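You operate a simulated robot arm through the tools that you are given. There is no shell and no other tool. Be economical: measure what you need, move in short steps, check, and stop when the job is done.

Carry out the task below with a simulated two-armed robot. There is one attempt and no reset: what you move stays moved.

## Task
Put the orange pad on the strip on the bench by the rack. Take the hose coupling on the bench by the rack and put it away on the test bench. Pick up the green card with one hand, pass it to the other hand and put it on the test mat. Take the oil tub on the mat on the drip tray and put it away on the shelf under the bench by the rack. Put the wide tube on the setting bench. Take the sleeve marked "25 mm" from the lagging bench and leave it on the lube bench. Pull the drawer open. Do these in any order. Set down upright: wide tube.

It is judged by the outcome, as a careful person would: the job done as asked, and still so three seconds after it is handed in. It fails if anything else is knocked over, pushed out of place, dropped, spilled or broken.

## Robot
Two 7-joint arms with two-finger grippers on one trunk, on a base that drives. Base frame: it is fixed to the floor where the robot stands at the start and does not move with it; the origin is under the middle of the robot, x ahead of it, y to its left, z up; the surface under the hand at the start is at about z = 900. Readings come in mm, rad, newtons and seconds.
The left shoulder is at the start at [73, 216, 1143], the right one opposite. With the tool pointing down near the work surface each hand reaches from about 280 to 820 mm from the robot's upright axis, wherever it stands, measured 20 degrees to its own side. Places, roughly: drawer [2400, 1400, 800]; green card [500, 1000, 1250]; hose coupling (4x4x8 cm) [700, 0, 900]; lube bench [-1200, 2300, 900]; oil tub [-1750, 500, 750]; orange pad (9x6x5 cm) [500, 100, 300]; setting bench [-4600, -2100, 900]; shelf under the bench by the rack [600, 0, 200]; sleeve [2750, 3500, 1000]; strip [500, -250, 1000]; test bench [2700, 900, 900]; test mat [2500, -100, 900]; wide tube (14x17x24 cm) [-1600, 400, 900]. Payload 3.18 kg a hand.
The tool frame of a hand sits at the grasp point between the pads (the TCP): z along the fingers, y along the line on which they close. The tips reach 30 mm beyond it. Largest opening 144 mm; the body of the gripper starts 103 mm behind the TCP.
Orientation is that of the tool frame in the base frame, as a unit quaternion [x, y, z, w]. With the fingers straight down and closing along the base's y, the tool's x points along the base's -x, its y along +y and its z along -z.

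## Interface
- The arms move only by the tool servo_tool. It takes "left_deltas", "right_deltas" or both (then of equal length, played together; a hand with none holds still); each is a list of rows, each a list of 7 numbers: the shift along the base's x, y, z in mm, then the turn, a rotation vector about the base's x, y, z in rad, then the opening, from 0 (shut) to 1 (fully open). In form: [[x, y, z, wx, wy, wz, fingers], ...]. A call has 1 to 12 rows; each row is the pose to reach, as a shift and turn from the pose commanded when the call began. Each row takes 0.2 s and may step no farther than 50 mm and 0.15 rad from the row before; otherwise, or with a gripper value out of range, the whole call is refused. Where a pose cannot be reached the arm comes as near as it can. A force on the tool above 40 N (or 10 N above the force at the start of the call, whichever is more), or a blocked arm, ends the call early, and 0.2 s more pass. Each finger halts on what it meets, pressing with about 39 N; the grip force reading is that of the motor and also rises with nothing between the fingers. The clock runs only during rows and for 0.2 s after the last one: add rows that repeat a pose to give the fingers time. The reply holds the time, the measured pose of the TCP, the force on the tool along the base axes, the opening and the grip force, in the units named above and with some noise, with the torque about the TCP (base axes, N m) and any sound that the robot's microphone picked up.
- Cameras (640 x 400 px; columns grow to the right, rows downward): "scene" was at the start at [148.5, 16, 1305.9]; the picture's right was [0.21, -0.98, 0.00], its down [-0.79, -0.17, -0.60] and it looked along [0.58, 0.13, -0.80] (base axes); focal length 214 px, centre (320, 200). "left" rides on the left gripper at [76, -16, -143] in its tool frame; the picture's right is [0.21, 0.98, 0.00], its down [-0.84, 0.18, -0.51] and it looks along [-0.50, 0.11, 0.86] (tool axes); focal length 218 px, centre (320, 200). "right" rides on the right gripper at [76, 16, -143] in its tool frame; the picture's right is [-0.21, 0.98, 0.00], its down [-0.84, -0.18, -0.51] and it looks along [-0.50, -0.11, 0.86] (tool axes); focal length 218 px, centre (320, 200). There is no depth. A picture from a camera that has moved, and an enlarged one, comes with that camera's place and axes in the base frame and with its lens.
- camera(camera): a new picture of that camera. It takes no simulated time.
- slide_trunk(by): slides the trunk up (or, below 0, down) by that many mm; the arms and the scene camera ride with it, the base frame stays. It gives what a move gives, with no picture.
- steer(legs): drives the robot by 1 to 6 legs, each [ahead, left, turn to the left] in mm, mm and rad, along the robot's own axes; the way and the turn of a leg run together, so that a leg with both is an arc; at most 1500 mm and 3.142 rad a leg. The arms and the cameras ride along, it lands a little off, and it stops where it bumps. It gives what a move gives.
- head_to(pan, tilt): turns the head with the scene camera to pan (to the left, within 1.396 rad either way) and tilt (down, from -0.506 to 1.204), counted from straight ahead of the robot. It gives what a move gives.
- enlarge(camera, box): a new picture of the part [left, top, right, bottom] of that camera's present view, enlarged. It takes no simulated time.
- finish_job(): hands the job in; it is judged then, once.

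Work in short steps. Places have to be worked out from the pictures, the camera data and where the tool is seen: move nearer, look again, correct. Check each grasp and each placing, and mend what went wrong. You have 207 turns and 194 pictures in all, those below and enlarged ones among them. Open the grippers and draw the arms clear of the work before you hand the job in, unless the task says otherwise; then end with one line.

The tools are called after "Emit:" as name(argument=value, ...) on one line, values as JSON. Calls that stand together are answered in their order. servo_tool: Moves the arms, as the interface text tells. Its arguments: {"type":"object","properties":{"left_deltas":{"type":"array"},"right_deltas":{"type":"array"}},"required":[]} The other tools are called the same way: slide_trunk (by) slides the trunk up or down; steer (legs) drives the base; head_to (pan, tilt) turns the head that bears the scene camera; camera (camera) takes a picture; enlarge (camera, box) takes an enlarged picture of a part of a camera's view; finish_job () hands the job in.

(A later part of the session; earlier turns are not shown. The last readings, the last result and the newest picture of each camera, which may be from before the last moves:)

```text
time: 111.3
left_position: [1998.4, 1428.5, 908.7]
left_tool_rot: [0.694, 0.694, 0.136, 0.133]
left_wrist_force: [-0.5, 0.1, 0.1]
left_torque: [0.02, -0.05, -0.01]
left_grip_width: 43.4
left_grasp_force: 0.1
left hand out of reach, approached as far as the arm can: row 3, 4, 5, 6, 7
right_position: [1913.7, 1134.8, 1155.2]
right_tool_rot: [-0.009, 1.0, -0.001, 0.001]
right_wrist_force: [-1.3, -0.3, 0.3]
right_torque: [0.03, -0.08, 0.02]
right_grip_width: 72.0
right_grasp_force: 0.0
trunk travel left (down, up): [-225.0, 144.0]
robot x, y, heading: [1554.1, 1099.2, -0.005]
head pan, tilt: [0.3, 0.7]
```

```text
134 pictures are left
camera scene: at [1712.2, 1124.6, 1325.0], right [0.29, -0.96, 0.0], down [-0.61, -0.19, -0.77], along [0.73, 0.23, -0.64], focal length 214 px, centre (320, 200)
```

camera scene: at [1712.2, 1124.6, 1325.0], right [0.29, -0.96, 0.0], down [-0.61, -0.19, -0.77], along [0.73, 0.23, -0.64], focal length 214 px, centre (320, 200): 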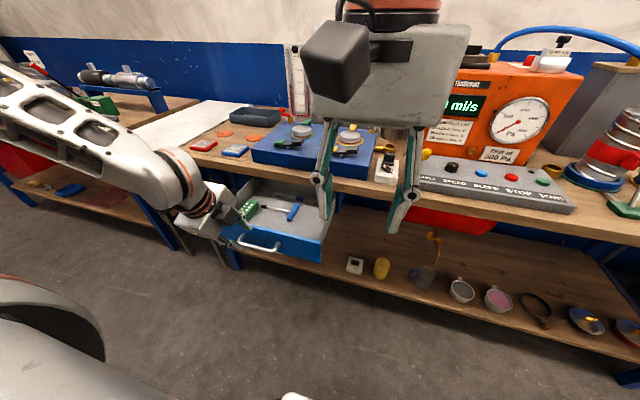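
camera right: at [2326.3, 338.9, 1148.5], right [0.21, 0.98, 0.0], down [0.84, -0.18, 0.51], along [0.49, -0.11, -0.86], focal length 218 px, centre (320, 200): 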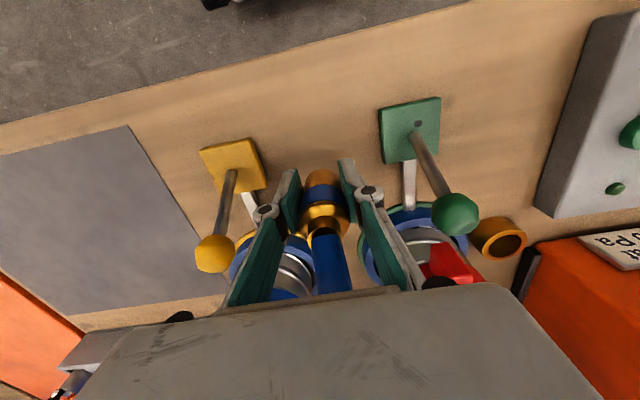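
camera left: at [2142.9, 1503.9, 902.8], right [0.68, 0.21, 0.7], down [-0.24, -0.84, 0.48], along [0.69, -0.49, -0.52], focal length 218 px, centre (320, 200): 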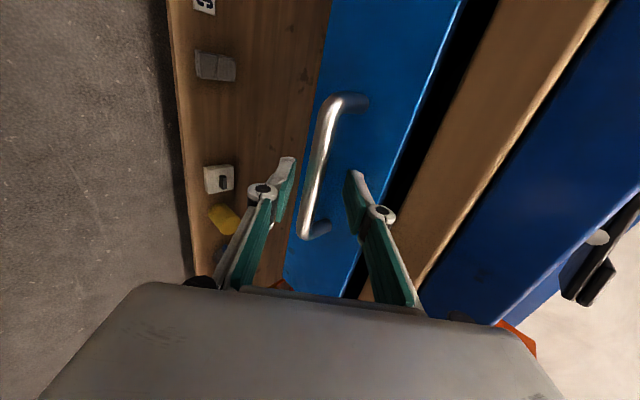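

Drawer is open and clear. Raise the left hand, straighten it, and look toward the lagging bench on the left.

Emit:
servo_tool(left_deltas=[[0, 0, 45, 0, 0.1, 0, 0.5], [0, 0, 90, 0, 0.2, 0, 0.6], [0, 0, 135, 0, 0.3, 0, 0.8], [0, 0, 180, 0, 0.39, 0, 1], [0, 0, 220, 0, 0.39, 0, 1]])

Emit:
servo_tool(left_deltas=[[0, 0, 0, 0, 0, 0.14, 1], [0, 0, 0, 0, 0, 0.28, 1], [0, 0, 0, 0, 0, 0.42, 1], [0, 0, 0, 0, 0, 0.56, 1], [0, 0, 0, 0, 0, 0.7, 1], [0, 0, 0, 0, 0, 0.84, 1], [0, 0, 0, 0, 0, 0.98, 1], [0, 0, 0, 0, 0, 1.12, 1], [0, 0, 0, 0, 0, 1.26, 1], [0, 0, 0, 0, 0, 1.4, 1], [0, 0, 0, 0, 0, 1.54, 1]])

Emit:
head_to(pan=1.0, tilt=0.35)

Emit:
camera(camera="scene")

```text
time: 112.5
left_position: [1996.7, 1434.1, 1122.7]
left_tool_rot: [0.705, 0.709, -0.004, -0.002]
left_wrist_force: [0.5, 1.1, -0.7]
left_torque: [-0.11, 0.09, -0.01]
left_grip_width: 144.0
left_grasp_force: 0.2
right_position: [1917.2, 1140.3, 1152.9]
right_tool_rot: [-0.009, 1.0, -0.002, -0.001]
right_wrist_force: [0.6, 0.2, 0.2]
right_torque: [-0.11, 0.02, 0.03]
right_grip_width: 71.9
right_grasp_force: 0.1
trunk travel left (down, up): [-225.0, 144.0]
robot x, y, heading: [1558.0, 1096.7, 0.003]
head pan, tilt: [0.3, 0.7]
```

```text
time: 114.9
left_position: [1997.1, 1431.0, 1127.1]
left_tool_rot: [0.014, 1.0, -0.002, -0.002]
left_wrist_force: [0.3, -0.3, -0.7]
left_torque: [0.02, 0.0, -0.03]
left_grip_width: 143.9
left_grasp_force: 0.0
right_position: [1914.4, 1136.7, 1153.1]
right_tool_rot: [-0.009, 1.0, -0.001, -0.002]
right_wrist_force: [0.1, 0.5, 0.4]
right_torque: [0.02, 0.0, 0.0]
right_grip_width: 72.1
right_grasp_force: 0.0
trunk travel left (down, up): [-225.0, 144.0]
robot x, y, heading: [1555.1, 1101.5, -0.003]
head pan, tilt: [0.3, 0.7]
```

```text
time: 116.0
left_position: [1996.7, 1431.1, 1127.0]
left_tool_rot: [0.016, 1.0, -0.002, 0.0]
left_wrist_force: [-0.9, 0.7, 0.2]
left_torque: [0.0, 0.03, 0.03]
left_grip_width: 144.2
left_grasp_force: 0.0
right_position: [1914.4, 1136.0, 1153.8]
right_tool_rot: [-0.008, 1.0, 0.0, -0.002]
right_wrist_force: [-0.8, -0.4, 0.7]
right_torque: [0.0, 0.03, 0.0]
right_grip_width: 72.1
right_grasp_force: 0.0
trunk travel left (down, up): [-225.0, 144.0]
robot x, y, heading: [1557.3, 1097.0, 0.0]
head pan, tilt: [1.0, 0.351]
```

```text
133 pictures are left
camera scene: at [1683.5, 1179.1, 1355.8], right [0.84, -0.54, 0.0], down [-0.19, -0.29, -0.94], along [0.51, 0.79, -0.34], focal length 214 px, centre (320, 200)
```

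scene: 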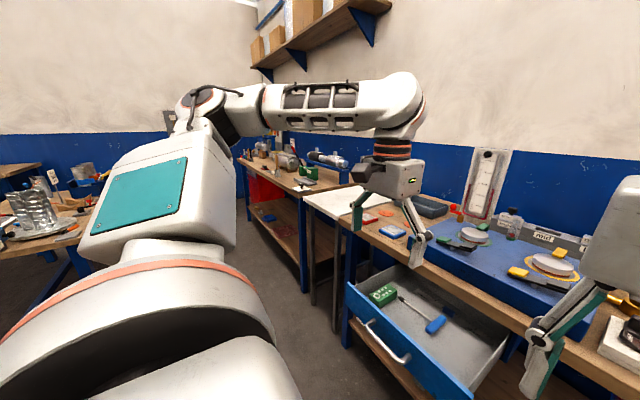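

Aisle continues left to the lagging bench. Drive there.

Emit:
steer(legs=[[90, 0, 0], [0, 1400, 0]])

Emit:
head_to(pan=0.6, tilt=0.4)

Emit:
camera(camera="scene")

```text
time: 128.6
left_position: [2071.1, 2771.3, 1126.5]
left_tool_rot: [0.007, 1.0, -0.002, -0.001]
left_wrist_force: [0.0, -0.3, 0.4]
left_torque: [-0.03, -0.03, 0.0]
left_grip_width: 144.0
left_grasp_force: 0.0
right_position: [1995.9, 2475.4, 1154.3]
right_tool_rot: [-0.018, 1.0, 0.0, -0.001]
right_wrist_force: [0.3, -0.1, -0.5]
right_torque: [0.0, 0.0, 0.0]
right_grip_width: 72.1
right_grasp_force: 0.2
trunk travel left (down, up): [-225.0, 144.0]
robot x, y, heading: [1636.4, 2429.4, 0.013]
head pan, tilt: [1.0, 0.351]
```

```text
time: 129.5
left_position: [2071.9, 2771.4, 1127.0]
left_tool_rot: [0.007, 1.0, -0.003, -0.001]
left_wrist_force: [-0.6, -0.7, 0.0]
left_torque: [-0.02, 0.02, 0.01]
left_grip_width: 144.0
left_grasp_force: 0.1
right_position: [1995.6, 2474.8, 1154.4]
right_tool_rot: [-0.017, 1.0, -0.001, -0.001]
right_wrist_force: [0.6, 0.3, -0.5]
right_torque: [-0.03, 0.0, 0.01]
right_grip_width: 71.9
right_grasp_force: 0.0
trunk travel left (down, up): [-225.0, 144.0]
robot x, y, heading: [1638.7, 2432.6, 0.018]
head pan, tilt: [0.6, 0.4]
```

```text
132 pictures are left
camera scene: at [1789.4, 2488.2, 1351.3], right [0.58, -0.82, 0.0], down [-0.32, -0.23, -0.92], along [0.75, 0.53, -0.39], focal length 214 px, centre (320, 200)
```

scene: 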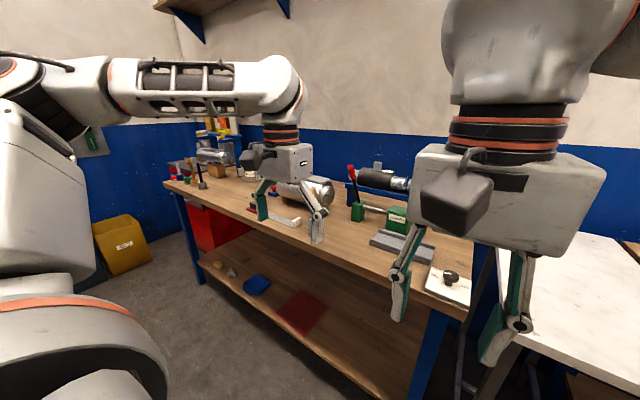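

The lagging bench is ahead-left. Move left another 650 mm and look.

Emit:
steer(legs=[[0, 650, -0.015]])

Emit:
head_to(pan=0.2, tilt=0.5)

Emit:
camera(camera="scene")

Emit:
enlarge(camera="scene", box=[120, 100, 440, 300])

```text
time: 135.6
left_position: [2072.4, 3412.0, 1125.9]
left_tool_rot: [0.014, 1.0, -0.003, -0.001]
left_wrist_force: [0.1, 0.1, 0.1]
left_torque: [-0.04, 0.05, 0.02]
left_grip_width: 143.9
left_grasp_force: 0.1
right_position: [1991.5, 3117.3, 1154.4]
right_tool_rot: [-0.009, 1.0, -0.001, -0.001]
right_wrist_force: [-0.1, 0.2, -0.1]
right_torque: [-0.05, -0.03, 0.02]
right_grip_width: 71.9
right_grasp_force: 0.0
trunk travel left (down, up): [-225.0, 144.0]
robot x, y, heading: [1632.8, 3076.7, -0.002]
head pan, tilt: [0.6, 0.4]
```

```text
time: 136.5
left_position: [2073.9, 3412.3, 1126.3]
left_tool_rot: [0.015, 1.0, -0.003, 0.0]
left_wrist_force: [0.6, -0.1, 0.0]
left_torque: [0.0, -0.03, -0.02]
left_grip_width: 144.0
left_grasp_force: 0.0
right_position: [1992.3, 3116.4, 1154.1]
right_tool_rot: [-0.009, 1.0, -0.001, -0.001]
right_wrist_force: [1.1, 0.3, -0.4]
right_torque: [0.0, 0.02, 0.03]
right_grip_width: 71.9
right_grasp_force: 0.0
trunk travel left (down, up): [-225.0, 144.0]
robot x, y, heading: [1633.9, 3080.6, -0.001]
head pan, tilt: [0.201, 0.499]
```

```text
131 pictures are left
camera scene: at [1798.6, 3099.3, 1342.2], right [0.2, -0.98, 0.0], down [-0.47, -0.09, -0.88], along [0.86, 0.17, -0.48], focal length 214 px, centre (320, 200)
```

scene: 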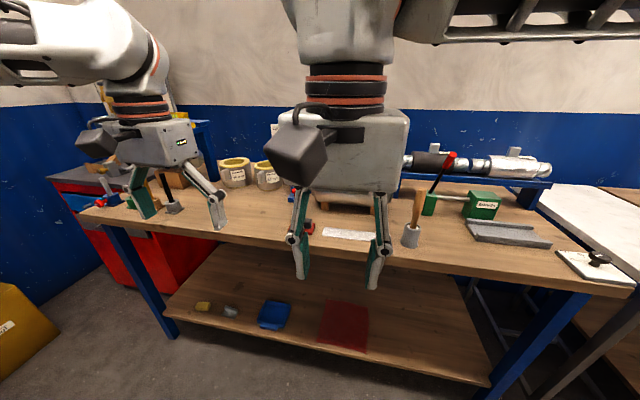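

```text
2.00 times, centred on (280, 200) of scene
camera zoom: at [1798.6, 3099.3, 1342.2], right [0.2, -0.98, 0.0], down [-0.47, -0.09, -0.88], along [0.86, 0.17, -0.48], focal length 429 px, centre (400, 200)
```

zoom: 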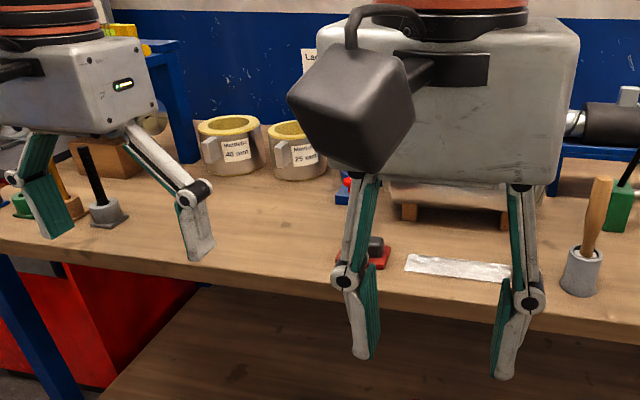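

Two yellow-rimmed sleeves (40 mm and 25 mm) are seen. I move closer and get the right hand out of the view.

Emit:
servo_tool(right_deltas=[[0, -45, 0, 0, 0, 0, 0.5], [-10, -90, 0, 0, 0, 0, 0.5], [-20, -135, 0, 0, 0, 0, 0.5], [-20, -180, 0, 0, 0, 0, 0.5], [-20, -225, 0, 0, 0, 0, 0.5], [-20, -270, 0, 0, 0, 0, 0.5], [-20, -310, 0, 0, 0, 0, 0.5]])

Emit:
steer(legs=[[250, 130, 0]])

Emit:
camera(camera="scene")

Emit:
camera(camera="left")

```text
time: 138.1
left_position: [2072.4, 3411.7, 1126.5]
left_tool_rot: [0.015, 1.0, -0.002, -0.001]
left_wrist_force: [-0.4, -0.2, 0.4]
left_torque: [0.01, -0.06, 0.0]
left_grip_width: 144.2
left_grasp_force: 0.2
right_position: [1971.6, 2806.5, 1153.7]
right_tool_rot: [-0.009, 1.0, -0.001, 0.0]
right_wrist_force: [-0.4, -0.5, -0.1]
right_torque: [0.03, -0.01, 0.02]
right_grip_width: 71.8
right_grasp_force: 0.1
trunk travel left (down, up): [-225.0, 144.0]
robot x, y, heading: [1634.9, 3081.7, -0.0]
head pan, tilt: [0.201, 0.499]
```

```text
time: 140.0
left_position: [2330.0, 3533.0, 1127.0]
left_tool_rot: [0.018, 1.0, -0.002, -0.001]
left_wrist_force: [-1.0, -0.5, 0.0]
left_torque: [0.01, 0.04, -0.02]
left_grip_width: 144.1
left_grasp_force: 0.1
right_position: [2224.0, 2931.1, 1153.2]
right_tool_rot: [-0.005, 1.0, -0.001, -0.001]
right_wrist_force: [0.0, 0.4, 0.9]
right_torque: [0.04, 0.03, 0.03]
right_grip_width: 72.0
right_grasp_force: 0.2
trunk travel left (down, up): [-225.0, 144.0]
robot x, y, heading: [1888.6, 3205.8, -0.005]
head pan, tilt: [0.201, 0.499]
```

```text
129 pictures are left
camera scene: at [2053.4, 3223.6, 1342.1], right [0.19, -0.98, 0.0], down [-0.47, -0.09, -0.88], along [0.86, 0.17, -0.48], focal length 214 px, centre (320, 200)
```

scene: 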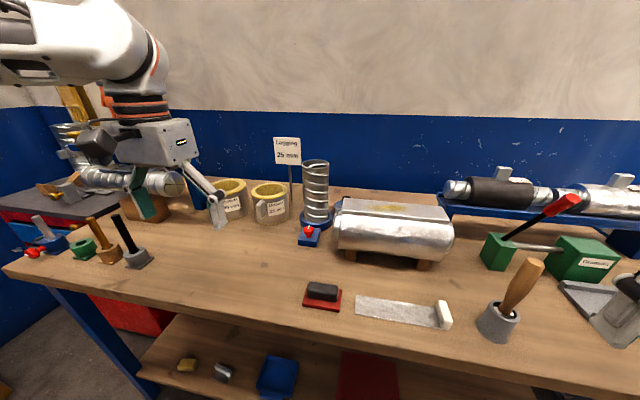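

```text
128 pictures are left
camera left: at [2254.3, 3520.6, 1268.9], right [-0.17, 0.98, 0.0], down [0.85, 0.15, 0.51], along [0.5, 0.08, -0.86], focal length 218 px, centre (320, 200)
```

left: 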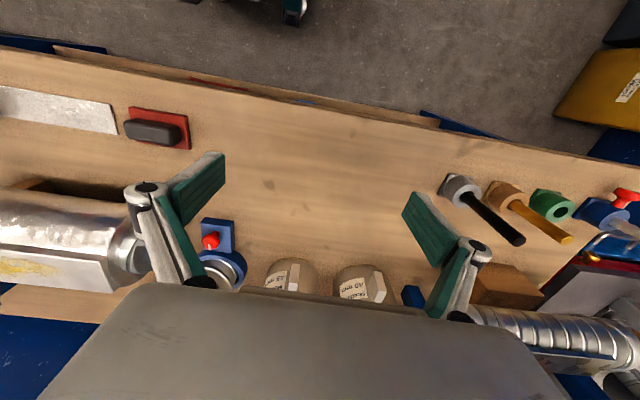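

Emit:
enlarge(camera="scene", box=[180, 120, 340, 260])

```text
2.86 times, centred on (260, 190) of scene
camera zoom: at [2053.4, 3223.6, 1342.1], right [0.19, -0.98, 0.0], down [-0.47, -0.09, -0.88], along [0.86, 0.17, -0.48], focal length 613 px, centre (491, 229)
```

zoom: 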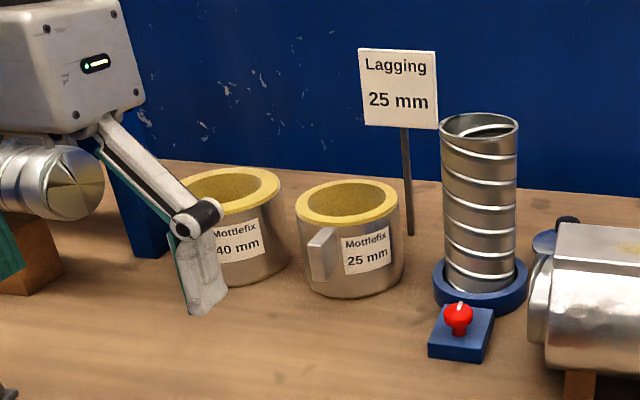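

The 25 mm sleeve at ≈(2700, 3510), with a tab facing the robot. Drive 60 mm closer and look from above with the left hand.

Emit:
steer(legs=[[60, 0, 0.005]])

Emit:
servo_tool(left_deltas=[[30, -10, 20, 0, 0, 0, 1], [65, -20, 40, 0, 0, 0, 1], [100, -25, 60, 0, 0, 0, 1]])

Emit:
camera(camera="left")

Emit:
enlarge(camera="scene", box=[180, 120, 340, 260])

```text
time: 141.0
left_position: [2390.7, 3536.4, 1125.8]
left_tool_rot: [0.015, 1.0, -0.003, -0.001]
left_wrist_force: [0.5, -0.2, -0.8]
left_torque: [0.02, 0.08, 0.02]
left_grip_width: 143.9
left_grasp_force: 0.1
right_position: [2289.2, 2933.3, 1153.2]
right_tool_rot: [-0.007, 1.0, -0.001, -0.001]
right_wrist_force: [0.8, 1.1, 0.1]
right_torque: [0.04, 0.0, 0.0]
right_grip_width: 71.9
right_grasp_force: 0.0
trunk travel left (down, up): [-225.0, 144.0]
robot x, y, heading: [1944.8, 3207.6, -0.003]
head pan, tilt: [0.201, 0.499]
```

```text
time: 141.8
left_position: [2459.4, 3542.3, 1151.3]
left_tool_rot: [0.01, 1.0, 0.001, 0.009]
left_wrist_force: [1.0, 0.2, -1.1]
left_torque: [0.0, 0.16, -0.03]
left_grip_width: 143.8
left_grasp_force: 0.0
left hand out of reach, approached as far as the arm can: row 1, 2, 3
right_position: [2292.2, 2930.5, 1150.8]
right_tool_rot: [-0.008, 1.0, 0.0, -0.003]
right_wrist_force: [0.8, -0.5, -0.5]
right_torque: [-0.02, 0.15, -0.01]
right_grip_width: 72.0
right_grasp_force: 0.0
trunk travel left (down, up): [-225.0, 144.0]
robot x, y, heading: [1947.3, 3204.9, -0.001]
head pan, tilt: [0.201, 0.499]
```

```text
126 pictures are left
camera left: at [2381.2, 3527.4, 1292.0], right [-0.19, 0.98, 0.0], down [0.84, 0.16, 0.52], along [0.51, 0.1, -0.85], focal length 218 px, centre (320, 200)
```

left: 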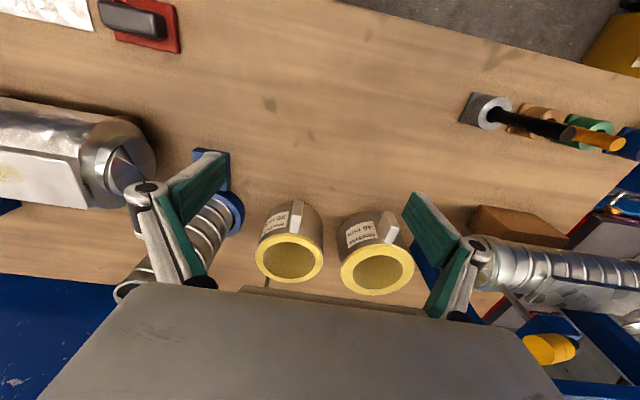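

```text
2.86 times, centred on (260, 190) of scene
camera zoom: at [2119.4, 3222.3, 1341.1], right [0.2, -0.98, 0.0], down [-0.47, -0.09, -0.88], along [0.86, 0.17, -0.48], focal length 613 px, centre (491, 229)
```

zoom: 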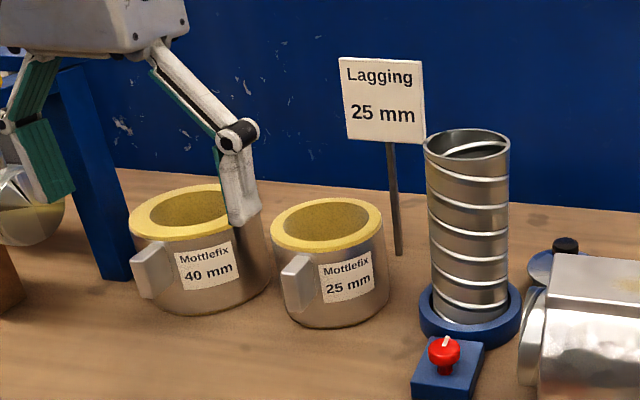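

Sleeve rim ≈127 mm wide at (2692, 3531); the tab at front (x≈2604–2629, y≈3536, z 937–1003) is a good grip. Lower the left hand toward it.

Emit:
servo_tool(left_deltas=[[30, -2, -35, 0, 0, 0, 0.6], [65, -4, -65, 0, 0, 0, 0.4], [105, -6, -80, 0, 0, 0, 0.4], [140, -6, -95, 0, 0, 0, 0.4]])

Emit:
camera(camera="left")

Emit:
enlarge(camera="scene", box=[160, 120, 320, 260])

```text
time: 142.8
left_position: [2594.0, 3542.3, 1059.7]
left_tool_rot: [0.015, 1.0, -0.002, -0.001]
left_wrist_force: [0.2, 0.6, -0.5]
left_torque: [0.0, 0.0, -0.06]
left_grip_width: 57.6
left_grasp_force: 0.0
right_position: [2289.0, 2933.3, 1153.8]
right_tool_rot: [-0.007, 1.0, -0.001, -0.001]
right_wrist_force: [1.4, 0.3, -0.7]
right_torque: [-0.04, 0.05, 0.0]
right_grip_width: 71.8
right_grasp_force: 0.0
trunk travel left (down, up): [-225.0, 144.0]
robot x, y, heading: [1949.3, 3209.3, -0.005]
head pan, tilt: [0.201, 0.499]
```

```text
124 pictures are left
camera left: at [2519.1, 3529.7, 1201.3], right [-0.18, 0.98, 0.0], down [0.85, 0.16, 0.5], along [0.5, 0.09, -0.86], focal length 218 px, centre (320, 200)
```

left: 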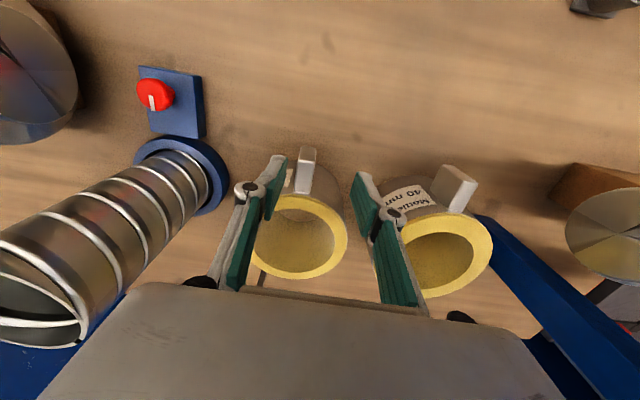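

```text
2.86 times, centred on (240, 190) of scene
camera zoom: at [2115.6, 3224.4, 1341.8], right [0.2, -0.98, 0.0], down [-0.47, -0.09, -0.88], along [0.86, 0.17, -0.48], focal length 613 px, centre (549, 229)
```

zoom: 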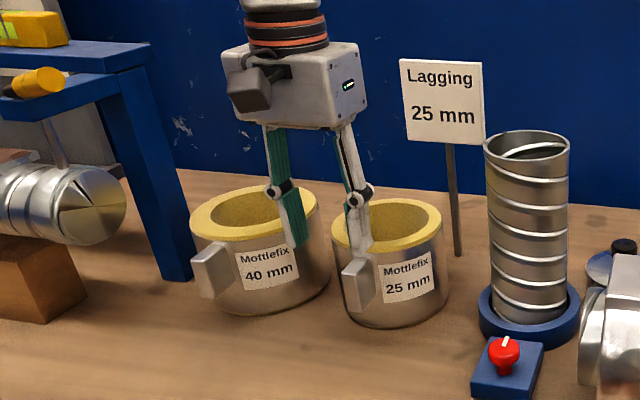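

Tab is between the fingers' line. Descend onto the tab.

Emit:
servo_tool(left_deltas=[[10, -6, -30, 0, 0, 0, 0.4], [13, -6, -60, 0, 0, 0, 0.4], [13, -6, -90, 0, 0, 0, 0.4]])

Emit:
camera(camera="left")

Emit:
enlarge(camera="scene", box=[160, 120, 320, 260])

```text
time: 143.6
left_position: [2606.2, 3536.4, 967.7]
left_tool_rot: [0.015, 1.0, -0.003, -0.001]
left_wrist_force: [0.5, 0.5, 0.2]
left_torque: [-0.02, 0.0, -0.01]
left_grip_width: 57.4
left_grasp_force: 0.1
right_position: [2289.1, 2931.9, 1153.4]
right_tool_rot: [-0.007, 1.0, -0.001, 0.0]
right_wrist_force: [0.7, 0.4, 0.6]
right_torque: [-0.03, 0.07, 0.0]
right_grip_width: 71.9
right_grasp_force: 0.1
trunk travel left (down, up): [-225.0, 144.0]
robot x, y, heading: [1946.5, 3206.0, -0.004]
head pan, tilt: [0.201, 0.499]
```

```text
122 pictures are left
camera left: at [2530.7, 3522.6, 1110.7], right [-0.18, 0.98, 0.0], down [0.85, 0.16, 0.5], along [0.5, 0.09, -0.86], focal length 218 px, centre (320, 200)
```

left: 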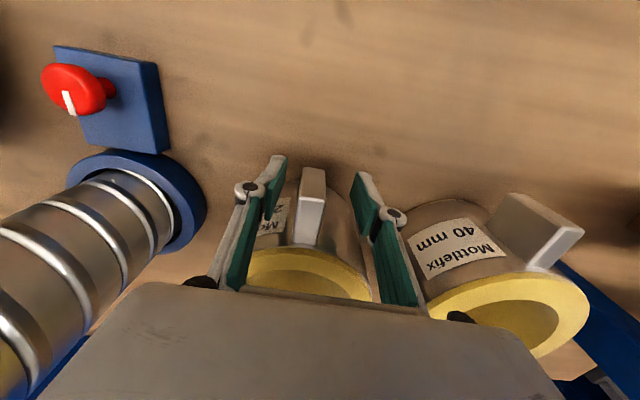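

```text
2.86 times, centred on (240, 190) of scene
camera zoom: at [2115.5, 3224.0, 1341.9], right [0.2, -0.98, 0.0], down [-0.47, -0.09, -0.88], along [0.86, 0.17, -0.48], focal length 613 px, centre (549, 229)
```

zoom: 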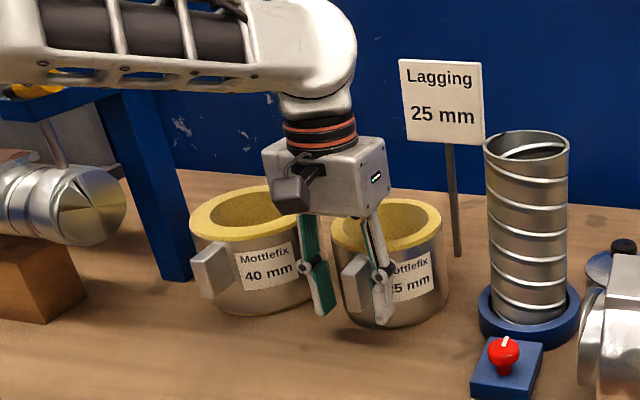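

Tab is between the pads. Close and test-lift slightly.

Emit:
servo_tool(left_deltas=[[3, 0, 0, 0, 0, 0, 0.2], [3, 0, 0, 0, 0, 0, 0], [3, 0, 0, 0, 0, 0, 0]])

Emit:
servo_tool(left_deltas=[[0, 0, 6, 0, 0, 0, 0], [0, 0, 15, 0, 0, 0, 0], [0, 0, 30, 0, 0, 0, 0]])

Emit:
camera(camera="left")

Emit:
enlarge(camera="scene", box=[160, 120, 320, 260])

```text
time: 144.4
left_position: [2608.5, 3536.9, 969.1]
left_tool_rot: [0.017, 1.0, -0.003, -0.001]
left_wrist_force: [0.6, -1.2, 2.8]
left_torque: [-0.03, -0.01, -0.05]
left_grip_width: 16.7
left_grasp_force: 38.9
right_position: [2287.1, 2932.7, 1155.0]
right_tool_rot: [-0.008, 1.0, -0.001, -0.001]
right_wrist_force: [-0.9, -0.1, -0.5]
right_torque: [0.02, -0.02, 0.0]
right_grip_width: 72.0
right_grasp_force: 0.1
trunk travel left (down, up): [-225.0, 144.0]
robot x, y, heading: [1948.9, 3204.4, -0.002]
head pan, tilt: [0.201, 0.499]
```

```text
time: 145.2
left_position: [2609.3, 3535.8, 997.8]
left_tool_rot: [0.017, 1.0, -0.002, -0.001]
left_wrist_force: [0.5, -0.4, -1.2]
left_torque: [-0.04, 0.09, 0.0]
left_grip_width: 16.6
left_grasp_force: 38.9
right_position: [2287.7, 2931.4, 1153.5]
right_tool_rot: [-0.007, 1.0, 0.0, 0.0]
right_wrist_force: [-1.1, -0.3, -0.1]
right_torque: [-0.02, 0.01, 0.04]
right_grip_width: 72.2
right_grasp_force: 0.1
trunk travel left (down, up): [-225.0, 144.0]
robot x, y, heading: [1949.2, 3208.1, -0.009]
head pan, tilt: [0.201, 0.499]
```

```text
120 pictures are left
camera left: at [2534.0, 3522.8, 1140.0], right [-0.18, 0.98, 0.0], down [0.85, 0.15, 0.51], along [0.5, 0.09, -0.86], focal length 218 px, centre (320, 200)
```

left: 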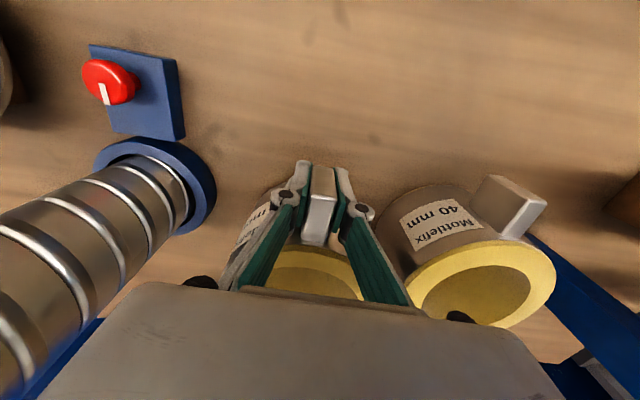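

```text
2.86 times, centred on (240, 190) of scene
camera zoom: at [2114.2, 3223.7, 1342.2], right [0.2, -0.98, 0.0], down [-0.47, -0.09, -0.88], along [0.86, 0.17, -0.48], focal length 613 px, centre (549, 229)
```

zoom: 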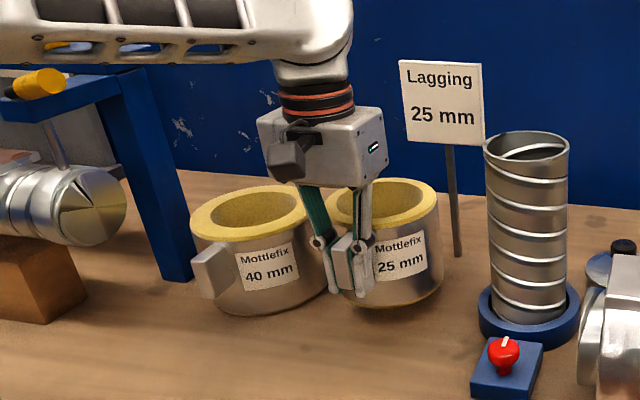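

It lifts level and light. Lift clear and draw back.

Emit:
servo_tool(left_deltas=[[0, 0, 35, 0, 0, 0, 0], [0, 0, 70, 0, 0, 0, 0], [-20, 0, 105, 0, 0, 0, 0], [-60, 0, 125, 0, 0, 0, 0], [-100, 0, 140, 0, 0, 0, 0], [-145, 0, 150, 0, 0, 0, 0], [-190, 0, 150, 0, 0, 0, 0]])

Emit:
camera(camera="scene")

```text
time: 146.8
left_position: [2466.2, 3538.7, 1147.1]
left_tool_rot: [0.016, 1.0, -0.002, 0.001]
left_wrist_force: [-0.2, -0.8, -1.4]
left_torque: [0.05, 0.09, -0.05]
left_grip_width: 16.6
left_grasp_force: 39.6
left hand out of reach, approached as far as the arm can: row 6, 7
right_position: [2288.7, 2931.7, 1153.2]
right_tool_rot: [-0.008, 1.0, -0.001, 0.0]
right_wrist_force: [-0.4, -0.4, -0.4]
right_torque: [-0.01, 0.01, 0.01]
right_grip_width: 71.9
right_grasp_force: 0.1
trunk travel left (down, up): [-225.0, 144.0]
robot x, y, heading: [1946.7, 3205.0, -0.005]
head pan, tilt: [0.201, 0.499]
```

```text
118 pictures are left
camera scene: at [2114.8, 3223.2, 1342.0], right [0.2, -0.98, 0.0], down [-0.47, -0.09, -0.88], along [0.86, 0.17, -0.48], focal length 214 px, centre (320, 200)
```

scene: 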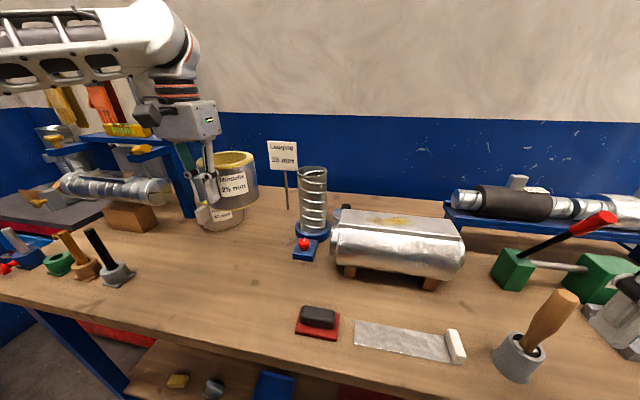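

Sleeve in hand. Back off and look for the route toward the lube bench (behind-left).

Emit:
servo_tool(left_deltas=[[-45, -10, 0, 0, 0, 0, 0], [-90, -20, 0, 0, 0, 0, 0], [-120, -40, 0, 0, 0, 0, 0]])

Emit:
steer(legs=[[-300, 0, 0]])

Emit:
head_to(pan=1.39, tilt=0.3)

Emit:
camera(camera="scene")

Emit:
head_to(pan=-1.39, tilt=0.3)

Emit:
camera(camera="scene")

```text
time: 147.6
left_position: [2351.7, 3509.2, 1119.5]
left_tool_rot: [0.012, 1.0, -0.002, 0.004]
left_wrist_force: [-1.0, -0.4, -1.2]
left_torque: [0.04, -0.02, 0.0]
left_grip_width: 16.6
left_grasp_force: 39.4
left hand out of reach, approached as far as the arm can: row 1, 2, 3
right_position: [2287.7, 2930.2, 1154.3]
right_tool_rot: [-0.008, 1.0, 0.0, -0.001]
right_wrist_force: [-0.4, -0.7, -0.2]
right_torque: [0.07, -0.04, 0.01]
right_grip_width: 71.8
right_grasp_force: 0.1
trunk travel left (down, up): [-225.0, 144.0]
robot x, y, heading: [1943.8, 3207.1, -0.001]
head pan, tilt: [0.201, 0.499]
```

```text
time: 149.6
left_position: [2066.7, 3509.1, 1117.4]
left_tool_rot: [0.016, 1.0, -0.002, 0.003]
left_wrist_force: [-0.1, -0.5, -0.9]
left_torque: [-0.06, 0.11, -0.01]
left_grip_width: 16.8
left_grasp_force: 39.3
right_position: [1996.9, 2930.8, 1154.1]
right_tool_rot: [-0.003, 1.0, -0.001, -0.001]
right_wrist_force: [-0.3, 0.0, 0.9]
right_torque: [0.02, -0.03, 0.01]
right_grip_width: 71.9
right_grasp_force: 0.2
trunk travel left (down, up): [-225.0, 144.0]
robot x, y, heading: [1662.9, 3206.1, -0.008]
head pan, tilt: [0.201, 0.499]
```

```text
time: 151.0
left_position: [2068.1, 3508.1, 1117.6]
left_tool_rot: [0.016, 1.0, -0.003, 0.002]
left_wrist_force: [0.0, 0.3, -1.2]
left_torque: [-0.01, 0.09, 0.03]
left_grip_width: 16.6
left_grasp_force: 38.7
right_position: [1998.8, 2931.3, 1153.6]
right_tool_rot: [-0.003, 1.0, -0.002, -0.001]
right_wrist_force: [-0.4, 0.3, -0.3]
right_torque: [0.03, 0.03, 0.0]
right_grip_width: 72.0
right_grasp_force: 0.0
trunk travel left (down, up): [-225.0, 144.0]
robot x, y, heading: [1663.0, 3206.7, -0.011]
head pan, tilt: [1.389, 0.3]
```

```text
117 pictures are left
camera scene: at [1755.8, 3299.3, 1360.5], right [0.98, -0.19, 0.0], down [-0.06, -0.29, -0.96], along [0.18, 0.94, -0.3], focal length 214 px, centre (320, 200)
```

scene: 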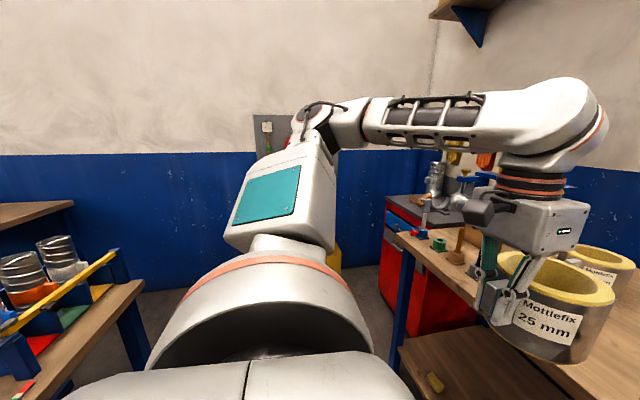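

```text
time: 153.4
left_position: [2069.1, 3510.0, 1117.2]
left_tool_rot: [0.016, 1.0, -0.003, 0.003]
left_wrist_force: [-0.6, 0.4, -0.9]
left_torque: [0.02, 0.1, 0.01]
left_grip_width: 16.4
left_grasp_force: 39.2
right_position: [1998.0, 2931.5, 1154.5]
right_tool_rot: [-0.004, 1.0, -0.001, -0.001]
right_wrist_force: [0.0, -0.1, -0.2]
right_torque: [0.0, 0.0, -0.03]
right_grip_width: 72.3
right_grasp_force: 0.0
trunk travel left (down, up): [-225.0, 144.0]
robot x, y, heading: [1659.7, 3207.0, -0.012]
head pan, tilt: [-1.389, 0.3]
```

```text
116 pictures are left
camera scene: at [1753.6, 3115.6, 1360.5], right [-0.99, -0.17, 0.0], down [-0.05, 0.29, -0.96], along [0.16, -0.94, -0.3], focal length 214 px, centre (320, 200)
```

scene: 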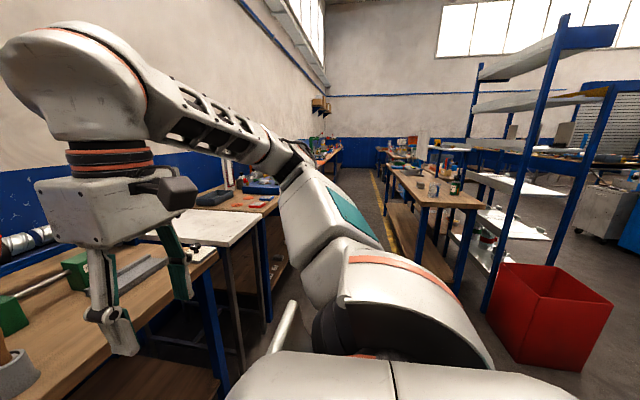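

There is open floor around (1550, 2050). Strafe right to there, then turn to face −x.

Emit:
steer(legs=[[-60, -1150, 0], [0, 0, 1.57], [0, 0, 1.57]])

Emit:
head_to(pan=0, tilt=0.3)

Emit:
camera(camera="scene")

```text
time: 171.5
left_position: [1160.4, 1762.1, 1117.4]
left_tool_rot: [0.999, -0.052, -0.002, -0.003]
left_wrist_force: [0.1, -0.7, -0.8]
left_torque: [-0.02, -0.12, -0.02]
left_grip_width: 16.7
left_grasp_force: 39.1
right_position: [1268.5, 2333.1, 1154.6]
right_tool_rot: [1.0, -0.03, 0.001, -0.001]
right_wrist_force: [0.0, -0.7, -0.1]
right_torque: [0.02, -0.03, 0.01]
right_grip_width: 72.2
right_grasp_force: 0.1
trunk travel left (down, up): [-225.0, 144.0]
robot x, y, heading: [1586.9, 2031.6, 3.061]
head pan, tilt: [-1.389, 0.3]
```

```text
time: 173.0
left_position: [1160.0, 1761.2, 1118.1]
left_tool_rot: [0.999, -0.051, -0.003, -0.002]
left_wrist_force: [-0.5, 0.5, -1.4]
left_torque: [0.0, -0.14, 0.0]
left_grip_width: 16.8
left_grasp_force: 38.5
right_position: [1270.0, 2333.1, 1153.3]
right_tool_rot: [1.0, -0.029, 0.001, -0.001]
right_wrist_force: [0.2, -0.3, 0.2]
right_torque: [0.01, 0.0, -0.02]
right_grip_width: 72.0
right_grasp_force: 0.1
trunk travel left (down, up): [-225.0, 144.0]
robot x, y, heading: [1588.3, 2031.0, 3.061]
head pan, tilt: [0.0, 0.3]
```

```text
115 pictures are left
camera scene: at [1417.1, 2048.2, 1360.5], right [0.08, 1.0, 0.0], down [0.29, -0.02, -0.96], along [-0.95, 0.08, -0.3], focal length 214 px, centre (320, 200)
```

scene: 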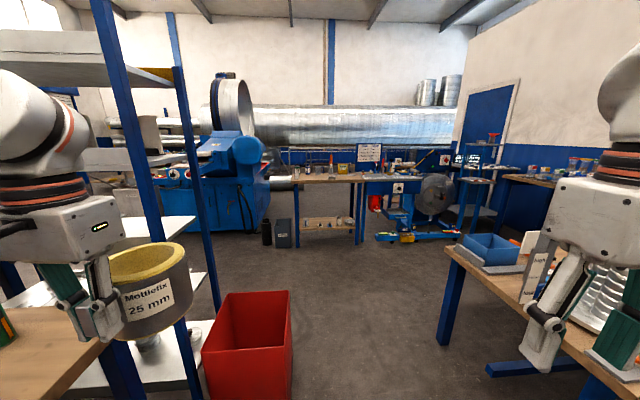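

The way lies between the red bin and the bench on the right. Fix heading, line up at y≈2285, tuck the right hand in, and look down.

Emit:
servo_tool(right_deltas=[[0, -40, 15, 0, 0, 0, 0.5], [0, -80, 30, 0, 0, 0, 0.5], [0, -120, 45, 0, 0, 0, 0.5], [0, -160, 60, 0, 0, 0, 0.5]])

Emit:
steer(legs=[[0, 0, 0.08], [0, -255, 0]])

Emit:
head_to(pan=0, tilt=0.75)

Emit:
camera(camera="scene")

```text
time: 174.0
left_position: [1161.7, 1760.9, 1116.7]
left_tool_rot: [0.999, -0.05, -0.003, -0.003]
left_wrist_force: [0.2, 0.5, -2.3]
left_torque: [0.05, -0.13, 0.01]
left_grip_width: 16.5
left_grasp_force: 39.4
right_position: [1268.4, 2167.9, 1213.5]
right_tool_rot: [1.0, -0.03, 0.002, -0.002]
right_wrist_force: [-0.2, -1.1, -0.4]
right_torque: [0.05, -0.03, -0.01]
right_grip_width: 71.8
right_grasp_force: 0.1
trunk travel left (down, up): [-225.0, 144.0]
robot x, y, heading: [1587.8, 2034.3, 3.059]
head pan, tilt: [0.0, 0.3]
```

```text
time: 177.3
left_position: [1183.3, 1979.8, 1117.2]
left_tool_rot: [1.0, -0.01, -0.003, -0.002]
left_wrist_force: [0.2, 0.6, -1.3]
left_torque: [-0.02, -0.14, -0.04]
left_grip_width: 16.8
left_grasp_force: 39.3
right_position: [1257.9, 2395.9, 1213.3]
right_tool_rot: [1.0, 0.009, 0.001, -0.001]
right_wrist_force: [0.4, 0.5, -0.7]
right_torque: [-0.01, -0.05, 0.01]
right_grip_width: 71.9
right_grasp_force: 0.1
trunk travel left (down, up): [-225.0, 144.0]
robot x, y, heading: [1584.3, 2285.8, 3.142]
head pan, tilt: [0.0, 0.3]
```

```text
time: 178.2
left_position: [1184.1, 1981.2, 1118.0]
left_tool_rot: [1.0, -0.011, -0.003, -0.002]
left_wrist_force: [-0.6, -1.3, -1.5]
left_torque: [-0.03, -0.14, 0.02]
left_grip_width: 16.6
left_grasp_force: 39.0
right_position: [1258.6, 2396.2, 1213.2]
right_tool_rot: [1.0, 0.009, 0.001, -0.001]
right_wrist_force: [-0.4, 0.2, 0.6]
right_torque: [0.04, 0.01, 0.0]
right_grip_width: 72.0
right_grasp_force: 0.0
trunk travel left (down, up): [-225.0, 144.0]
robot x, y, heading: [1588.0, 2284.8, 3.145]
head pan, tilt: [0.0, 0.75]
```

```text
114 pictures are left
camera scene: at [1427.1, 2285.9, 1320.2], right [0.0, 1.0, 0.0], down [0.68, 0.0, -0.73], along [-0.73, 0.0, -0.68], focal length 214 px, centre (320, 200)
```

scene: 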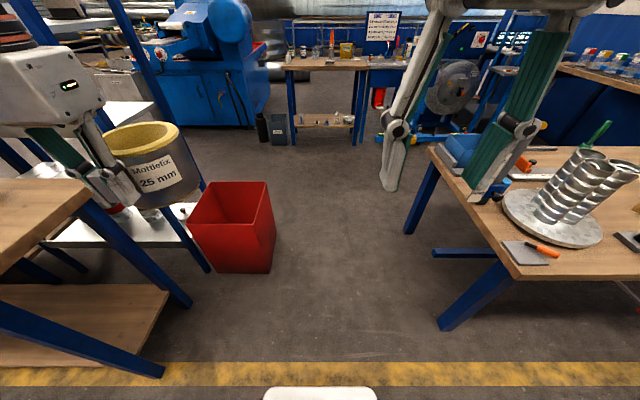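

Plenty of room (bin to y≈1952, bench from y≈2700). Drive forward through.

Emit:
steer(legs=[[1450, -40, 0], [250, 0, 0]])

Emit:
head_to(pan=0, tilt=0.45)

Emit:
camera(camera="scene")

```text
time: 187.0
left_position: [-537.8, 2028.0, 1118.1]
left_tool_rot: [1.0, -0.012, -0.002, -0.003]
left_wrist_force: [0.1, 0.3, -1.2]
left_torque: [0.02, -0.16, 0.05]
left_grip_width: 16.9
left_grasp_force: 38.7
right_position: [-461.0, 2441.9, 1214.0]
right_tool_rot: [1.0, 0.008, 0.001, -0.001]
right_wrist_force: [0.3, -0.1, 0.3]
right_torque: [0.0, -0.03, -0.02]
right_grip_width: 71.8
right_grasp_force: 0.1
trunk travel left (down, up): [-225.0, 144.0]
robot x, y, heading: [-132.9, 2329.4, 3.138]
head pan, tilt: [0.0, 0.75]
```

```text
time: 187.8
left_position: [-537.8, 2028.2, 1119.3]
left_tool_rot: [1.0, -0.012, -0.002, -0.002]
left_wrist_force: [0.4, 0.4, -1.8]
left_torque: [-0.02, -0.09, -0.02]
left_grip_width: 16.6
left_grasp_force: 39.2
right_position: [-461.3, 2442.6, 1213.6]
right_tool_rot: [1.0, 0.009, 0.0, -0.001]
right_wrist_force: [0.4, 0.1, 0.1]
right_torque: [-0.02, -0.02, 0.01]
right_grip_width: 72.1
right_grasp_force: 0.0
trunk travel left (down, up): [-225.0, 144.0]
robot x, y, heading: [-130.6, 2329.7, 3.138]
head pan, tilt: [0.0, 0.45]
```

```text
113 pictures are left
camera scene: at [-301.8, 2332.7, 1346.6], right [0.0, 1.0, 0.0], down [0.44, 0.0, -0.9], along [-0.9, 0.0, -0.44], focal length 214 px, centre (320, 200)
```

scene: 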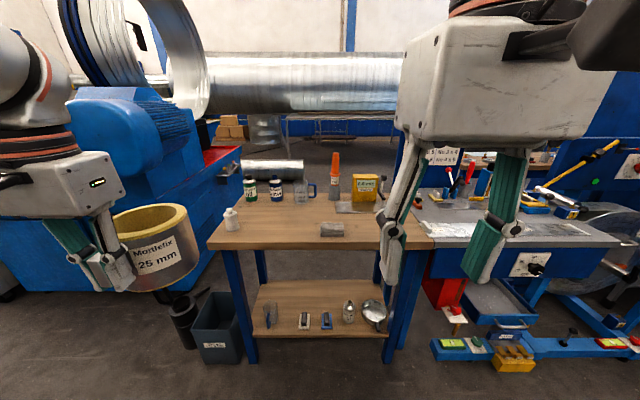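

The lube bench is ahead (edge x≈−875); free spot around (−1010, 2170). Drive forward 200 and move the sleeve above it.

Emit:
steer(legs=[[200, 0, 0]])

Emit:
servo_tool(left_deltas=[[-30, 28, 0, 0, 0, 0, 0], [-60, 56, 0, 0, 0, 0, 0], [-90, 84, 0, 0, 0, 0, 0], [-120, 112, 0, 0, 0, 0, 0], [-150, 140, 0, 0, 0, 0, 0], [-180, 142, -20, 0, 0, 0, 0], [-185, 142, -60, 0, 0, 0, 0]])

Emit:
camera(camera="scene")

Emit:
camera(camera="left")

```text
time: 189.3
left_position: [-733.0, 2026.9, 1117.3]
left_tool_rot: [1.0, -0.012, -0.003, -0.003]
left_wrist_force: [0.0, -0.4, -1.2]
left_torque: [-0.01, -0.11, 0.04]
left_grip_width: 16.7
left_grasp_force: 38.7
right_position: [-657.8, 2443.7, 1214.0]
right_tool_rot: [1.0, 0.009, 0.002, -0.001]
right_wrist_force: [0.1, -0.1, -1.2]
right_torque: [0.0, -0.06, 0.0]
right_grip_width: 72.0
right_grasp_force: 0.1
trunk travel left (down, up): [-225.0, 144.0]
robot x, y, heading: [-328.0, 2334.5, 3.136]
head pan, tilt: [0.0, 0.45]
```

```text
time: 190.9
left_position: [-907.4, 2137.6, 1060.7]
left_tool_rot: [1.0, -0.011, -0.002, -0.004]
left_wrist_force: [-1.6, -0.6, -2.1]
left_torque: [0.04, -0.22, 0.0]
left_grip_width: 16.6
left_grasp_force: 39.2
left hand out of reach, approached as far as the arm can: row 5, 6, 7
right_position: [-660.1, 2442.2, 1212.2]
right_tool_rot: [1.0, 0.008, 0.003, -0.002]
right_wrist_force: [-1.7, -0.1, 0.3]
right_torque: [0.01, -0.14, 0.0]
right_grip_width: 71.8
right_grasp_force: 0.0
trunk travel left (down, up): [-225.0, 144.0]
robot x, y, heading: [-328.5, 2329.7, 3.14]
head pan, tilt: [0.0, 0.45]
```

```text
112 pictures are left
camera scene: at [-501.8, 2331.8, 1345.6], right [0.0, 1.0, 0.0], down [0.44, 0.0, -0.9], along [-0.9, 0.0, -0.44], focal length 214 px, centre (320, 200)
```

scene: 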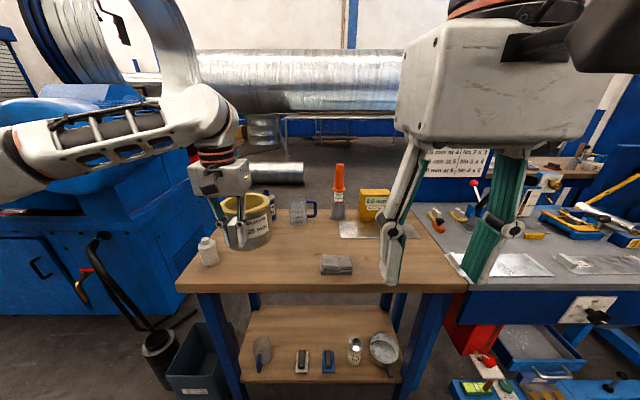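

```text
111 pictures are left
camera left: at [-828.9, 2150.5, 1203.2], right [0.19, -0.98, -0.01], down [-0.84, -0.17, 0.51], along [-0.5, -0.09, -0.86], focal length 218 px, centre (320, 200)
```

left: 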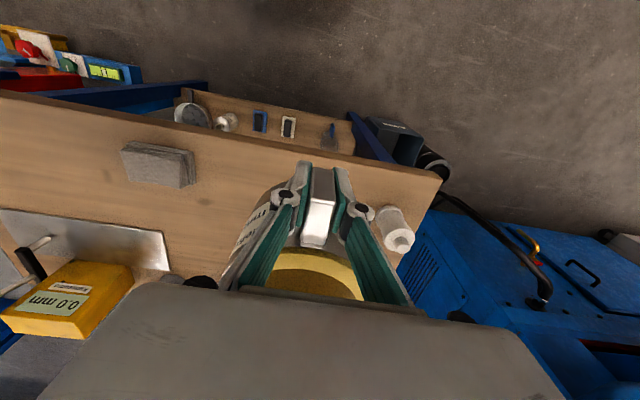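

Shift 30 mm away from the bottle and lower to contact.

Emit:
servo_tool(left_deltas=[[-3, 20, -20, 0, 0, 0, 0], [-6, 32, -50, 0, 0, 0, 0], [-6, 32, -75, 0, 0, 0, 0], [-6, 32, -86, 0, 0, 0, 0], [-6, 32, -91, 0, 0, 0, 0], [-6, 32, -94, 0, 0, 0, 0]])

Emit:
enlarge(camera="scene", box=[160, 140, 360, 300])

```text
time: 192.3
left_position: [-896.7, 2152.7, 982.4]
left_tool_rot: [1.0, -0.011, -0.003, -0.004]
left_wrist_force: [0.4, -0.1, -1.4]
left_torque: [0.02, -0.16, -0.02]
left_grip_width: 16.8
left_grasp_force: 39.5
left hand out of reach, approached as far as the arm can: row 1, 2, 3, 4, 5, 6
right_position: [-656.3, 2443.0, 1213.0]
right_tool_rot: [1.0, 0.009, 0.001, 0.0]
right_wrist_force: [-0.2, 0.5, -0.7]
right_torque: [0.01, -0.02, 0.02]
right_grip_width: 72.0
right_grasp_force: 0.1
trunk travel left (down, up): [-225.0, 144.0]
robot x, y, heading: [-329.7, 2333.0, 3.138]
head pan, tilt: [0.0, 0.45]
```

```text
2.50 times, centred on (260, 220) of scene
camera zoom: at [-497.9, 2332.8, 1346.6], right [0.0, 1.0, 0.0], down [0.44, 0.0, -0.9], along [-0.9, 0.0, -0.44], focal length 536 px, centre (470, 150)
```

zoom: 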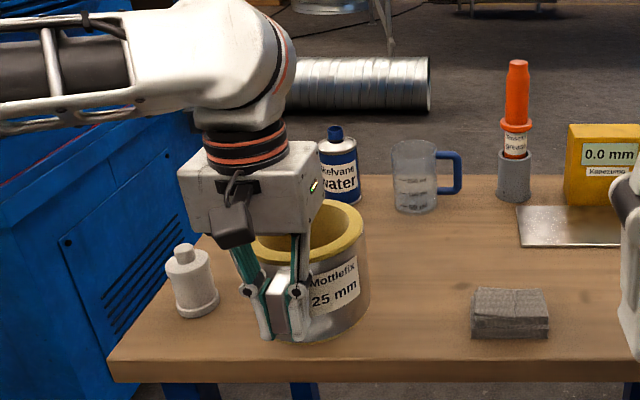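

Position is clear of neighbours. Lower the last ~13 mm in small steps.

Emit:
servo_tool(left_deltas=[[-3, -5, -5, 0, 0, 0, 0], [-5, -8, -10, 0, 0, 0, 0], [-5, -8, -13, 0, 0, 0, 0], [-5, -8, -16, 0, 0, 0, 0]])

```text
time: 193.3
left_position: [-902.0, 2143.0, 967.4]
left_tool_rot: [1.0, -0.011, -0.003, -0.003]
left_wrist_force: [0.3, -1.3, -2.1]
left_torque: [-0.04, -0.09, 0.02]
left_grip_width: 16.5
left_grasp_force: 39.3
right_position: [-656.7, 2443.8, 1213.2]
right_tool_rot: [1.0, 0.009, 0.001, -0.001]
right_wrist_force: [0.2, 0.0, 0.3]
right_torque: [0.01, -0.02, 0.01]
right_grip_width: 72.4
right_grasp_force: 0.1
trunk travel left (down, up): [-225.0, 144.0]
robot x, y, heading: [-329.1, 2333.2, 3.144]
head pan, tilt: [0.0, 0.45]
```

Emit:
servo_tool(left_deltas=[[0, 0, -3, 0, 0, 0, 0], [0, 0, -6, 0, 0, 0, 0], [0, 0, -9, 0, 0, 0, 0]])

```text
time: 194.1
left_position: [-902.4, 2142.4, 958.6]
left_tool_rot: [1.0, -0.012, -0.002, -0.003]
left_wrist_force: [0.1, 0.5, -0.9]
left_torque: [0.01, -0.11, -0.01]
left_grip_width: 16.8
left_grasp_force: 39.0
right_position: [-657.1, 2443.3, 1213.0]
right_tool_rot: [1.0, 0.009, 0.001, 0.0]
right_wrist_force: [0.6, 0.4, 0.4]
right_torque: [-0.03, -0.02, 0.01]
right_grip_width: 71.7
right_grasp_force: 0.0
trunk travel left (down, up): [-225.0, 144.0]
robot x, y, heading: [-327.6, 2333.7, 3.139]
head pan, tilt: [0.0, 0.45]
```

No contact yet (my bottom offset is uncertain); look closely.

Emit:
enlarge(camera="scene", box=[200, 180, 320, 270])

```text
4.44 times, centred on (260, 225) of scene
camera zoom: at [-497.9, 2332.9, 1346.6], right [0.0, 1.0, 0.0], down [0.44, 0.0, -0.9], along [-0.9, 0.0, -0.44], focal length 953 px, centre (587, 89)
```

zoom: 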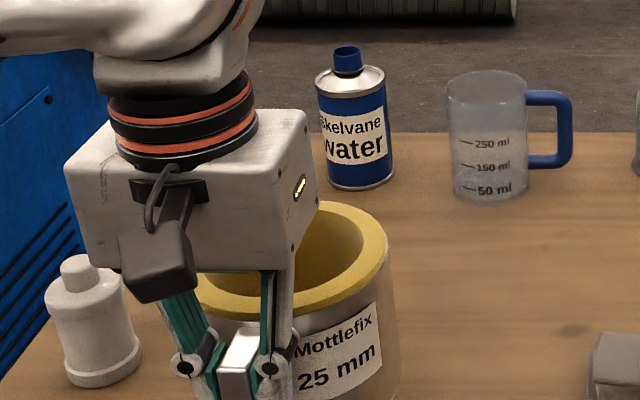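

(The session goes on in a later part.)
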